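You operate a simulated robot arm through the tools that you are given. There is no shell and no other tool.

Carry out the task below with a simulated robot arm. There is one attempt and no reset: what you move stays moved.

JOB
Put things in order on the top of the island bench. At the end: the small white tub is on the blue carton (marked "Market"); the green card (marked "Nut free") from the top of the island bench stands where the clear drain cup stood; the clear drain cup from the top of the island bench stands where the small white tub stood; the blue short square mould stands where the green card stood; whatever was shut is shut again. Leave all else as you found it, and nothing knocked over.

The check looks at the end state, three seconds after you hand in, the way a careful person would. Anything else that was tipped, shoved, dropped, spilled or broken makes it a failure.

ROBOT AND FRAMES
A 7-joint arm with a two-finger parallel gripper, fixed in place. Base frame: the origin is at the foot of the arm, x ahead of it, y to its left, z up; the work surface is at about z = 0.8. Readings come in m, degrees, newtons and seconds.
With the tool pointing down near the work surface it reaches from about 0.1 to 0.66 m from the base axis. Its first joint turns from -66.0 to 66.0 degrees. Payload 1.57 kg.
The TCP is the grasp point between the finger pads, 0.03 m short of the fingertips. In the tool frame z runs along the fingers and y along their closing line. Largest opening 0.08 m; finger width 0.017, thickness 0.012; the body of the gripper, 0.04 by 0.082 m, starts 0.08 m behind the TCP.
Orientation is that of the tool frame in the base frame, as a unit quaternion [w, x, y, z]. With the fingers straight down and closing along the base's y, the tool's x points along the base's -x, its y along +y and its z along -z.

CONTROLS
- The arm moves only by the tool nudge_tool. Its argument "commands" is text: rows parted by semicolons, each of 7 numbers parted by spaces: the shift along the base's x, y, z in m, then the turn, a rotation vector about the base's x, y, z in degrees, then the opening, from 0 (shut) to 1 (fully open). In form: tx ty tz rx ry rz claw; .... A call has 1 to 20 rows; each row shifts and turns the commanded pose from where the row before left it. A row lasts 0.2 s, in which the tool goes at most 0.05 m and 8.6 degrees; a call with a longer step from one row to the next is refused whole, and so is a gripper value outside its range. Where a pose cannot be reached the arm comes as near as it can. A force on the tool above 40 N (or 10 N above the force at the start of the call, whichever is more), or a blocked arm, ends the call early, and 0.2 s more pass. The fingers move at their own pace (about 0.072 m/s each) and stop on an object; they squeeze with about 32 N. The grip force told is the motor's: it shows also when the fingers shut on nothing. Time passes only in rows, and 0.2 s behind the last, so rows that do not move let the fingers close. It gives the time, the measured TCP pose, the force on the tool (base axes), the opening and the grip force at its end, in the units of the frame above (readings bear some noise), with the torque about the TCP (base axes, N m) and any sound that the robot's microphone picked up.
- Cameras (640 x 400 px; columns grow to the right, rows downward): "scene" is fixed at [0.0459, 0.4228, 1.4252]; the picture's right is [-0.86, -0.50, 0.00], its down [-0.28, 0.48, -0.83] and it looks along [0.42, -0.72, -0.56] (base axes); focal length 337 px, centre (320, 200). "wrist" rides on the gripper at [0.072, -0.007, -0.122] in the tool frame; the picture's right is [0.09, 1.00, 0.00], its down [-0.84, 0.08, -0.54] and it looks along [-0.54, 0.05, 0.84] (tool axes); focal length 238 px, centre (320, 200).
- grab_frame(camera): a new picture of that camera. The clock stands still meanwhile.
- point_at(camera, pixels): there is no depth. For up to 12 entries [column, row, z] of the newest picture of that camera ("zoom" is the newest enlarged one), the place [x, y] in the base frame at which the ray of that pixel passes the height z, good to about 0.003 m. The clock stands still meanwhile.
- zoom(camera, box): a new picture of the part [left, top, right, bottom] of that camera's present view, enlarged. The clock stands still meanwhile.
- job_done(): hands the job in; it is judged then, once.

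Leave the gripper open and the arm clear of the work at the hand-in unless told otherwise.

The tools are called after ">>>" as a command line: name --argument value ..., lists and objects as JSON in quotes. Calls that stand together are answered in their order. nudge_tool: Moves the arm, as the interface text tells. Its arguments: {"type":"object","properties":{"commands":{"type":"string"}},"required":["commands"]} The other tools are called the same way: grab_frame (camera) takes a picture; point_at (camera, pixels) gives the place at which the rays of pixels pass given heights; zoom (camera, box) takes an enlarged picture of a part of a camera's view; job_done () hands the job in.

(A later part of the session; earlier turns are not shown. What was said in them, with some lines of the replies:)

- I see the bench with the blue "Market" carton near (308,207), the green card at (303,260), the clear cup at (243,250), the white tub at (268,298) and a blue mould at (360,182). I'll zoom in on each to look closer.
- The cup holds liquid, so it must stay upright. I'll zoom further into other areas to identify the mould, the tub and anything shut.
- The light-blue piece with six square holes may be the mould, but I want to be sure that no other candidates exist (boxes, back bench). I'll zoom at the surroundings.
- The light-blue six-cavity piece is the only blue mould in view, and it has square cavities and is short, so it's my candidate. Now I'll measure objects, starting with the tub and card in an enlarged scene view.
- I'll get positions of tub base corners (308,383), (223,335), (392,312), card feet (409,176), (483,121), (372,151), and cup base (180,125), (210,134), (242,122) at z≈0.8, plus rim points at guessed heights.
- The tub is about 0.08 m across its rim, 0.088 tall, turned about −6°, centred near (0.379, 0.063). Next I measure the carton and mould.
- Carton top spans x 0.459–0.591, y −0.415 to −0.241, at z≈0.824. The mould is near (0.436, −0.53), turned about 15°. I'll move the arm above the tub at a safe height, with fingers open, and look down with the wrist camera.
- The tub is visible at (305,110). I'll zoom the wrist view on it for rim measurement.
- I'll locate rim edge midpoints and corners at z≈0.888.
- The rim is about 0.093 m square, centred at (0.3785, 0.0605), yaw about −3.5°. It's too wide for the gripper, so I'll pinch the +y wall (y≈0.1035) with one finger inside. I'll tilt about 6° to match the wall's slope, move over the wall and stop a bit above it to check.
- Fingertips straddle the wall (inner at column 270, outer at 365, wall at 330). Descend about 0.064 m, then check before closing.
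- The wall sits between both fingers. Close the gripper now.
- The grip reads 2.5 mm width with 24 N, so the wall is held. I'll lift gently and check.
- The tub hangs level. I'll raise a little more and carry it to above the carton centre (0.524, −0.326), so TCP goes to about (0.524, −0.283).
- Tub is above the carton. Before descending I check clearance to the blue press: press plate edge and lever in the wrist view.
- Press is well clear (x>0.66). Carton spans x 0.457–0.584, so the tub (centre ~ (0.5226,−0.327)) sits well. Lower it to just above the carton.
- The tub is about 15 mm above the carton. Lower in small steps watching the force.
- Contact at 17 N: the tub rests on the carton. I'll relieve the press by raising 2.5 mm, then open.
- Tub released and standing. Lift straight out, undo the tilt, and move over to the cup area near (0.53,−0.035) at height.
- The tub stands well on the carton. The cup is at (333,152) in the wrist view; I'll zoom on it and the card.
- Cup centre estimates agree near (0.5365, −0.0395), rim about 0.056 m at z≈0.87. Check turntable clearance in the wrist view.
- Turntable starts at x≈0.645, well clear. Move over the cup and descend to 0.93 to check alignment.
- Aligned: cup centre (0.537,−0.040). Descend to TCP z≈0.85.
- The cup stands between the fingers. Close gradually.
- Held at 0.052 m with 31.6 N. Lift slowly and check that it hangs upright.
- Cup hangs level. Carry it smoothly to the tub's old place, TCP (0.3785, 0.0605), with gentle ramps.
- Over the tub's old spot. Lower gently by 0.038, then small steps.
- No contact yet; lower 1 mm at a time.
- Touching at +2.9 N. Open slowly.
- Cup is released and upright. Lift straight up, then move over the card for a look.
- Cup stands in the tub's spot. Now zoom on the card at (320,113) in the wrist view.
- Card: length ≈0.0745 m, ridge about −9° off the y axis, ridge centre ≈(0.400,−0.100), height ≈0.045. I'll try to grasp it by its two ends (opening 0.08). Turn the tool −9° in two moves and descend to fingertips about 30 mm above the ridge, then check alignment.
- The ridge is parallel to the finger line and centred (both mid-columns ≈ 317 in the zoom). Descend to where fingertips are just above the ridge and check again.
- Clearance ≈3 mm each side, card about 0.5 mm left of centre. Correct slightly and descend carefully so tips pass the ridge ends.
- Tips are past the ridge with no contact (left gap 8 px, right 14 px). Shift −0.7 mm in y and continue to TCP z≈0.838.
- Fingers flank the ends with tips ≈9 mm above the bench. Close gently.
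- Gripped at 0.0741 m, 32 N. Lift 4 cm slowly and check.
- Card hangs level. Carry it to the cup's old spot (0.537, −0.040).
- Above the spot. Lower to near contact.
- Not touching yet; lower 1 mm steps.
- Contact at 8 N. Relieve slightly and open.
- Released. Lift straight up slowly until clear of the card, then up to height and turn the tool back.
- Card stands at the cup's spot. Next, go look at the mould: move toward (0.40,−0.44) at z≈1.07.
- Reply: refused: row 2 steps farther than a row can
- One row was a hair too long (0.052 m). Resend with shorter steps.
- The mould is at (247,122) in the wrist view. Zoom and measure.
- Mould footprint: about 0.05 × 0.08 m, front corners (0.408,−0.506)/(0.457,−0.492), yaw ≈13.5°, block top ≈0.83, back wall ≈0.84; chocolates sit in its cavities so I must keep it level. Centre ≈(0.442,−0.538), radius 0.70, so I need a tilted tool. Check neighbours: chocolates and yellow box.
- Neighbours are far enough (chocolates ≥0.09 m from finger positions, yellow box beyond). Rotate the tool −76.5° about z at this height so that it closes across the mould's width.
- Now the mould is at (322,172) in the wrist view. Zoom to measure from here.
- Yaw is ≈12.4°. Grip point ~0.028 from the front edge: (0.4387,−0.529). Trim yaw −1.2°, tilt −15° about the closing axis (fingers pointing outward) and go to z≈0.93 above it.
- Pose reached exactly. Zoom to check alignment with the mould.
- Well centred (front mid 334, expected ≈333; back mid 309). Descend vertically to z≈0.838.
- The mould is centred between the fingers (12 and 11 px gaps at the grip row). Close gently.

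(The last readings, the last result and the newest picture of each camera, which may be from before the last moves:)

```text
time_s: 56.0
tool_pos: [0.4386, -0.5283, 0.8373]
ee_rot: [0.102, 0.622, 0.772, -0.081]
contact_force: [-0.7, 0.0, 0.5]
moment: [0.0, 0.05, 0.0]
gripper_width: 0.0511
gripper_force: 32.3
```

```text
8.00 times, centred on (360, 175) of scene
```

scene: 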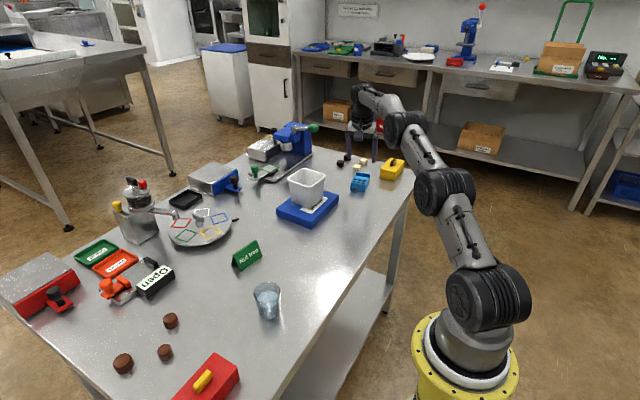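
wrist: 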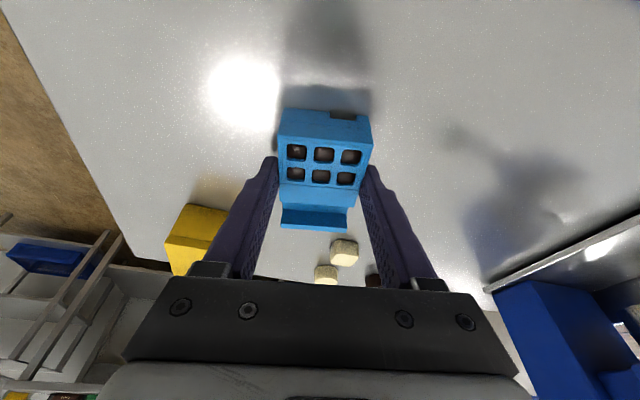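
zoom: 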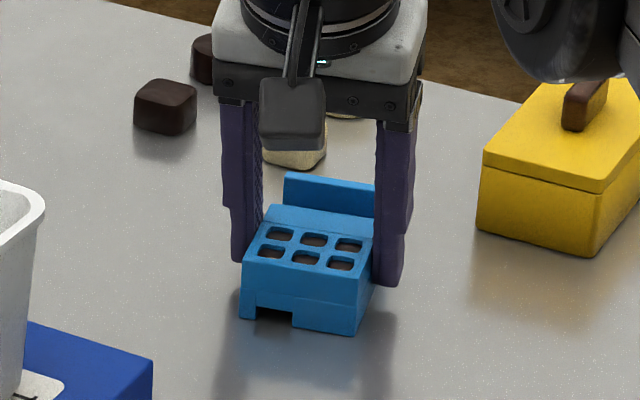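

Gripped at 0.0511 m, 32 N. Lift a little and check it stays level and nothing is left behind.

>>> nudge_tool --commands "0 0 0.004 0 0 0 0.4; 0 0 0.008 0 0 0 0.4; 0 0 0.01 0 0 0 0.4; 0 0 0.008 0 0 0 0.4; 0 0 0 0 0 0 0.4"

>>> grab_frame --camera "wrist"

>>> zoom --camera "scene" --box '[330, 140, 390, 200]'

```text
time_s: 57.2
tool_pos: [0.4383, -0.5299, 0.8685]
ee_rot: [0.102, 0.622, 0.772, -0.082]
contact_force: [-0.4, 0.5, -0.9]
moment: [-0.01, -0.02, -0.01]
gripper_width: 0.0513
gripper_force: 31.7
```

```text
taken
```

wrist: 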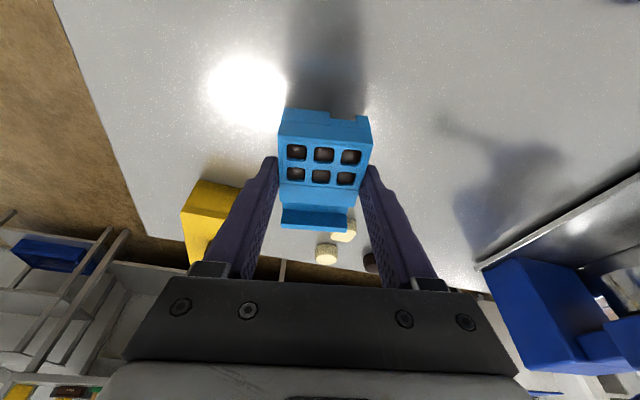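

```text
6.67 times, centred on (360, 170) of scene
```

zoom: 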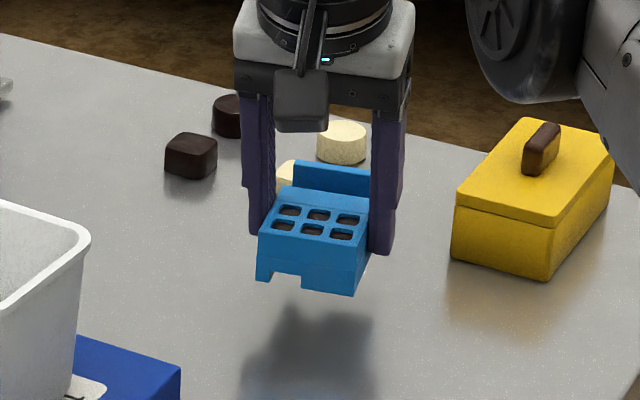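

The mould lifts level as one piece. Raise to z≈0.95, swing inward past the tub (keeping x≈0.385), and go to above the card's old place, TCP (0.400,−0.089), keeping the same tilt.

>>> nudge_tool --commands "0 0 0.025 0 0 0 0.4; 0 0 0.03 0 0 0 0.4; -0.01 0.02 0.025 0 0 0 0.4; -0.015 0.03 0 0 0 0 0.4; -0.015 0.03 0 0 0 0 0.4; -0.014 0.03 0 0 0 0 0.4; 0 0.035 0 0 0 0 0.4; 0 0.035 0 0 0 0 0.4; 0 0.035 0 0 0 0 0.4; 0 0.035 0 0 0 0 0.4; 0 0.035 0 0 0 0 0.4; 0 0.035 0 0 0 0 0.4; 0 0.035 0 0 0 0 0.4; 0 0.035 0 0 0 0 0.4; 0.008 0.028 0 0 0 0 0.4; 0.007 0.015 0 0 0 0 0.4; 0 0.007 0 0 0 0 0.4; 0 0 0 0 0 0 0.4; 0 0 0 0 0 0 0.4"

>>> grab_frame --camera "scene"

>>> grab_frame --camera "wrist"

```text
time_s: 61.2
tool_pos: [0.4005, -0.0891, 0.9473]
ee_rot: [0.102, 0.622, 0.772, -0.082]
contact_force: [-0.1, 0.6, -1.5]
moment: [0.04, 0.03, 0.0]
gripper_width: 0.0512
gripper_force: 31.4
```

```text
taken
```

scene: 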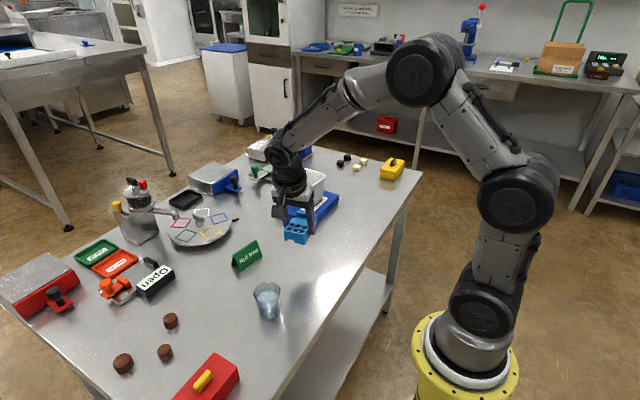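

```text
taken
```

wrist: 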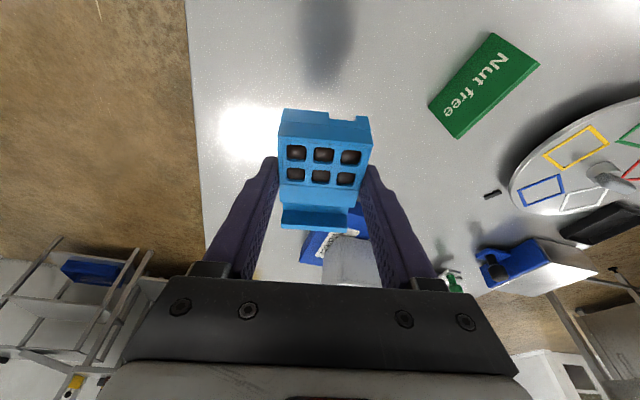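

Above the card's old place. Nothing in the way; lower 0.10 m, then creep.

>>> nudge_tool --commands "0 0 -0.02 0 0 0 0.4; 0 0 -0.03 0 0 0 0.4; 0 0 -0.025 0 0 0 0.4; 0 0 -0.018 0 0 0 0.4; 0 0 -0.01 0 0 0 0.4; 0 0 -0.003 0 0 0 0.4; 0 0 0 0 0 0 0.4; 0 0 0 0 0 0 0.4"

>>> zoom --camera "scene" --box '[250, 200, 350, 300]'

```text
time_s: 63.0
tool_pos: [0.4008, -0.0887, 0.8417]
ee_rot: [0.102, 0.622, 0.772, -0.082]
contact_force: [-0.3, -0.6, -0.9]
moment: [0.0, 0.03, 0.04]
gripper_width: 0.0512
gripper_force: 31.8
```

```text
4.00 times, centred on (300, 250) of scene
```

zoom: 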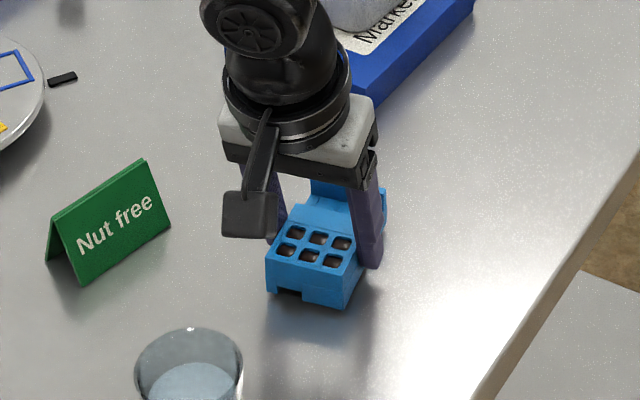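

Just above the bench. Creep down.

>>> nudge_tool --commands "0 0 -0.002 0 0 0 0.4; 0 0 -0.001 0 0 0 0.4; 0 0 0 0 0 0 0.4"

```text
time_s: 63.8
tool_pos: [0.4, -0.088, 0.8395]
ee_rot: [0.102, 0.622, 0.772, -0.082]
contact_force: [-0.2, -0.1, -0.4]
moment: [0.03, 0.01, 0.0]
gripper_width: 0.0516
gripper_force: 32.1
```

>>> nudge_tool --commands "0 0 -0.001 0 0 0 0.4; 0 0 -0.0007 0 0 0 0.4; 0 0 0 0 0 0 0.4"

```text
time_s: 64.6
tool_pos: [0.3998, -0.0889, 0.838]
ee_rot: [0.102, 0.622, 0.772, -0.081]
contact_force: [-1.2, 0.6, 3.7]
moment: [-0.02, 0.13, -0.05]
gripper_width: 0.0512
gripper_force: 31.8
```

Touching (3.7 N). Open slowly in place.

>>> nudge_tool --commands "0 0 -0.0004 0 0 0 0.4; 0 0 0 0 0 0 0.62; 0 0 0 0 0 0 0.68; 0 0 0 0 0 0 0.76; 0 0 0 0 0 0 0.85; 0 0 0 0 0 0 0.9; 0 0 0 0 0 0 0.9"

>>> grab_frame --camera "wrist"

>>> zoom --camera "scene" --box '[260, 210, 340, 280]'

```text
time_s: 66.2
tool_pos: [0.3994, -0.0888, 0.8373]
ee_rot: [0.103, 0.622, 0.772, -0.082]
contact_force: [0.1, -1.1, 0.5]
moment: [-0.01, 0.03, -0.02]
gripper_width: 0.0719
gripper_force: 0.1
```

```text
taken
```

wrist: 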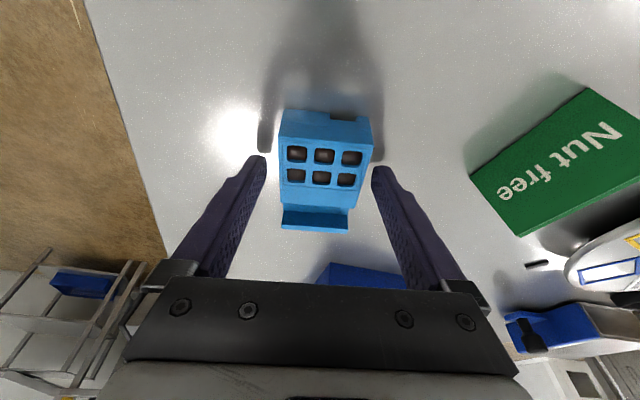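

```text
5.71 times, centred on (300, 245) of scene
```

zoom: 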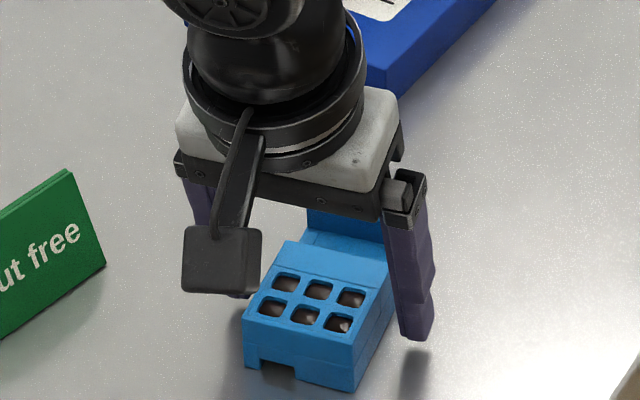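

Released and standing. Lift straight up, then undo tilt and yaw at height and back off for an overall check.

>>> nudge_tool --commands "0 0 0.015 0 0 0 0.9; 0 0 0.025 0 0 0 0.9; 0 0 0.04 0 0 0 0.9; 0 0 0.045 0 0 0 1; 0 0 0.045 0 0 0 1; 0 0 0.03 7.33 1.6 0 1; 0 0 0 7.33 1.6 0 1; 0 0 0 0 0 8.5 1; 0 0 0 0 0 8.5 1; 0 0 0 0 0 8.5 1; 0 0 0 0 0 8.5 1; 0 0 0 0 0 8.5 1; 0 0 0 0 0 8.5 1; 0 0 0 0 0 8.5 1; 0 0 0 0 0 8.5 1; 0 0 0 0 0 8.5 1; 0 0 0 0 0 1.2 1; 0 0 0 0 0 0 1"

>>> grab_frame --camera "scene"

>>> grab_frame --camera "wrist"

```text
time_s: 70.0
tool_pos: [0.4009, -0.0889, 1.0369]
ee_rot: [0.0, 0.0, 1.0, 0.0]
contact_force: [0.0, -0.1, 0.9]
moment: [0.0, 0.03, 0.03]
gripper_width: 0.0799
gripper_force: 0.1
```

```text
taken
```

scene: 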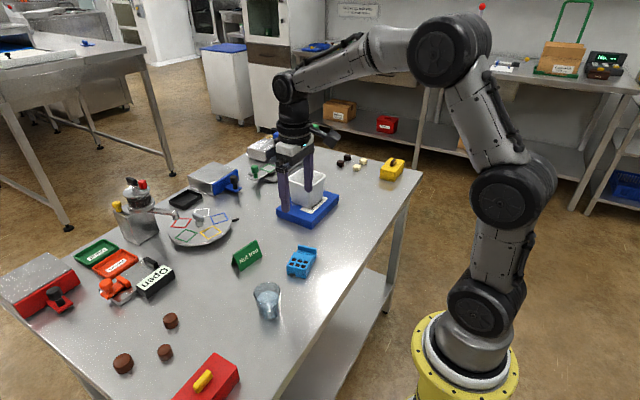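

```text
taken
```

wrist: 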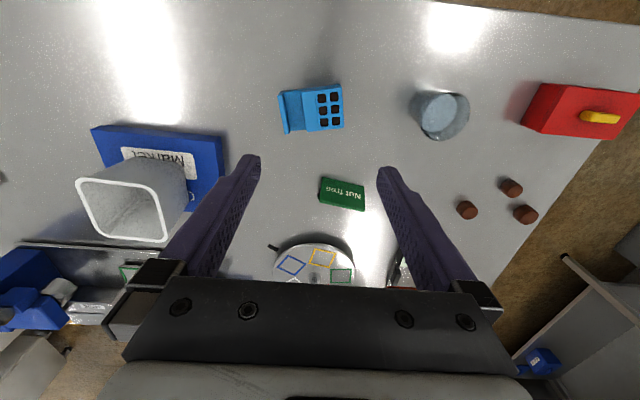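

All four look placed. I'll move the arm back near its start pose, clear of the work, and verify positions.

>>> nudge_tool --commands "0 0 0.04 0 0 0 1; 0 -0.04 0.03 0 0 0 1; -0.005 -0.04 0.015 0 0 0 1; -0.005 -0.04 0 0 0 0 1; 0 -0.04 0 0 0 0 1; 0 0 0 0 0 0 1; 0 0 0 0 0 0 1"

>>> grab_frame --camera "scene"

>>> zoom --camera "scene" --box '[220, 215, 340, 335]'

```text
time_s: 71.6
tool_pos: [0.3892, -0.2487, 1.1215]
ee_rot: [0.0, -0.001, 1.0, 0.0]
contact_force: [0.0, 0.3, 0.0]
moment: [0.01, 0.04, -0.04]
gripper_width: 0.0802
gripper_force: 0.0
```

```text
taken
```

scene: 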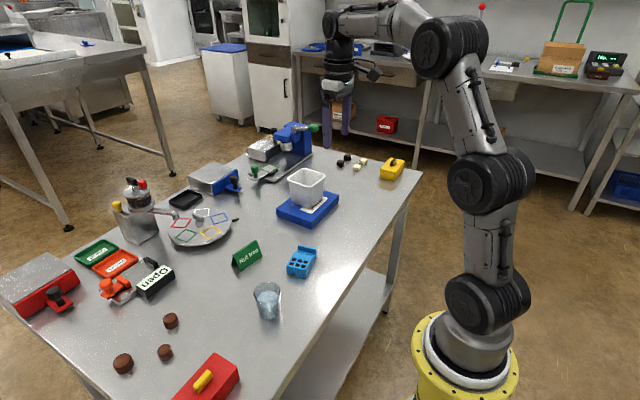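

```text
3.33 times, centred on (280, 275) of scene
```

zoom: 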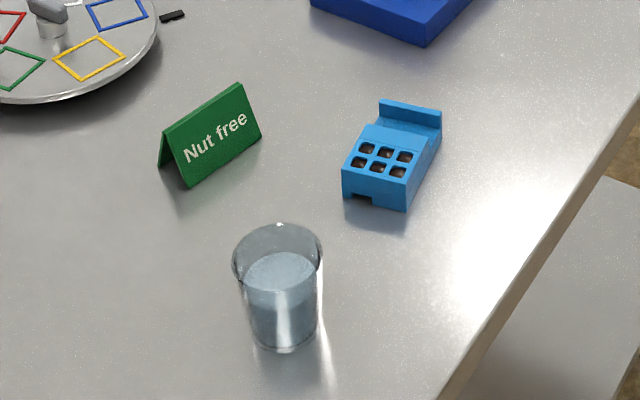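

>>> point_at --camera "zoom" --pixels '[[344, 199, 0.8], [405, 212, 0.8], [440, 140, 0.8], [380, 100, 0.84], [441, 112, 0.84], [186, 188, 0.8], [261, 140, 0.8], [160, 165, 0.8], [250, 335, 0.8], [317, 325, 0.8], [287, 354, 0.8], [285, 330, 0.8]]'

>>> zoom --camera "scene" --box '[260, 140, 360, 240]'

>>> zoom --camera "scene" --box '[0, 130, 250, 300]'

```text
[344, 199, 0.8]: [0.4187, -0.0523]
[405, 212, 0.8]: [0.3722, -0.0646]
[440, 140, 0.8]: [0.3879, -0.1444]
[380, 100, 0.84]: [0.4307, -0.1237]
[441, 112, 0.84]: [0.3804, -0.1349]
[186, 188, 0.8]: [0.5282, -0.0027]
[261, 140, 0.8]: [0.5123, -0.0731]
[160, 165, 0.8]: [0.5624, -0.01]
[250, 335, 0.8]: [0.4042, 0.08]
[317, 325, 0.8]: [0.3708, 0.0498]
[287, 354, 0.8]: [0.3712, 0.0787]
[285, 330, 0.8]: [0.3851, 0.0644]
```

```text
4.00 times, centred on (310, 190) of scene
```

zoom: 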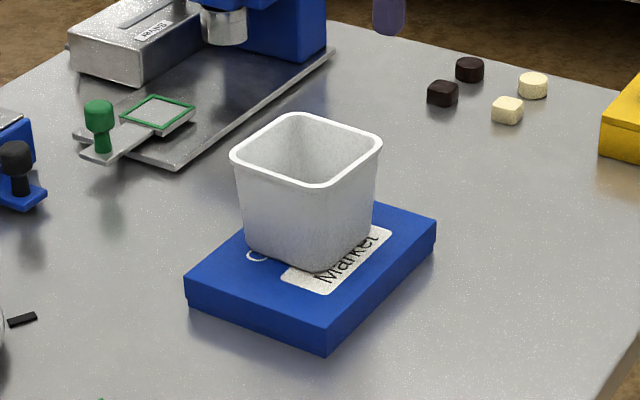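

```text
2.35 times, centred on (125, 215) of scene
```

zoom: 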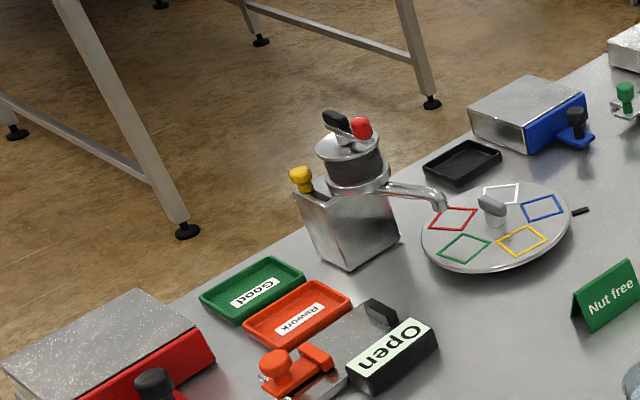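

Mould centre ≈(0.404,−0.0975), card ≈(0.539,−0.040): good. Check the cup more closely.

>>> zoom --camera "scene" --box '[242, 275, 292, 325]'

```text
8.00 times, centred on (267, 300) of scene
```

zoom: 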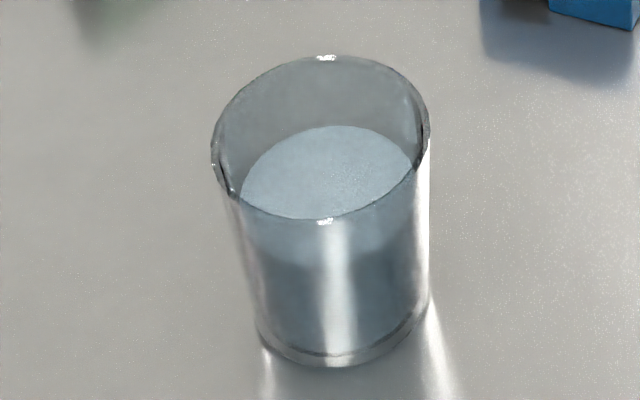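

>>> point_at --camera "zoom" --pixels '[[258, 330, 0.8], [426, 305, 0.8], [345, 366, 0.8], [342, 318, 0.8], [320, 138, 0.87], [211, 150, 0.87], [430, 130, 0.87]]'

```text
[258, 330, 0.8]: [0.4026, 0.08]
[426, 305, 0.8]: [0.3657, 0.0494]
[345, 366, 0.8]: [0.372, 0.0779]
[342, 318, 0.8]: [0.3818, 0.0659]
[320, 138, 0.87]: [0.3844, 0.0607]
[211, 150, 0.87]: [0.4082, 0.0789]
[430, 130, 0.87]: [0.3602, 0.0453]
```

The final check found:
- **Cup:** at about (0.384, 0.062), where the tub stood, upright with its liquid still in it.
- **Card:** on the cup's old spot.
- **Mould:** on the card's old spot, with the chocolates still in its cavities.
- **Tub:** standing on the Market carton, and the carton hasn't moved.

I opened nothing that was shut. The gripper is open and the arm is clear, so I'm handing in.

>>> job_done

```text
The job is handed in.
```

I finished the job and handed it in. All four items are in their new places, and the last pictures show nothing tipped, spilled or shoved.

| Item | Where it is now | How it looked at the end |
|---|---|---|
| Small white tub | On the blue "Market" carton, near its centre | Upright, and the carton did not move |
| Clear drain cup | Where the tub stood, within about 6 mm | Upright, liquid still inside |
| Green "Nut free" card | Where the cup stood, within a few mm | Standing, facing the same way as before |
| Blue mould | Where the card stood, within a few mm | Level, chocolates still in its cavities |

- **Mould identity:** I took the "blue short square mould" to be the light-blue block with six square cavities. It was the only blue mould I could see. I did not look inside the lidded boxes for another.
- **Shut things:** I opened nothing, so everything that was shut is still shut.

The gripper is open and the arm is back near its starting position, clear of the bench.
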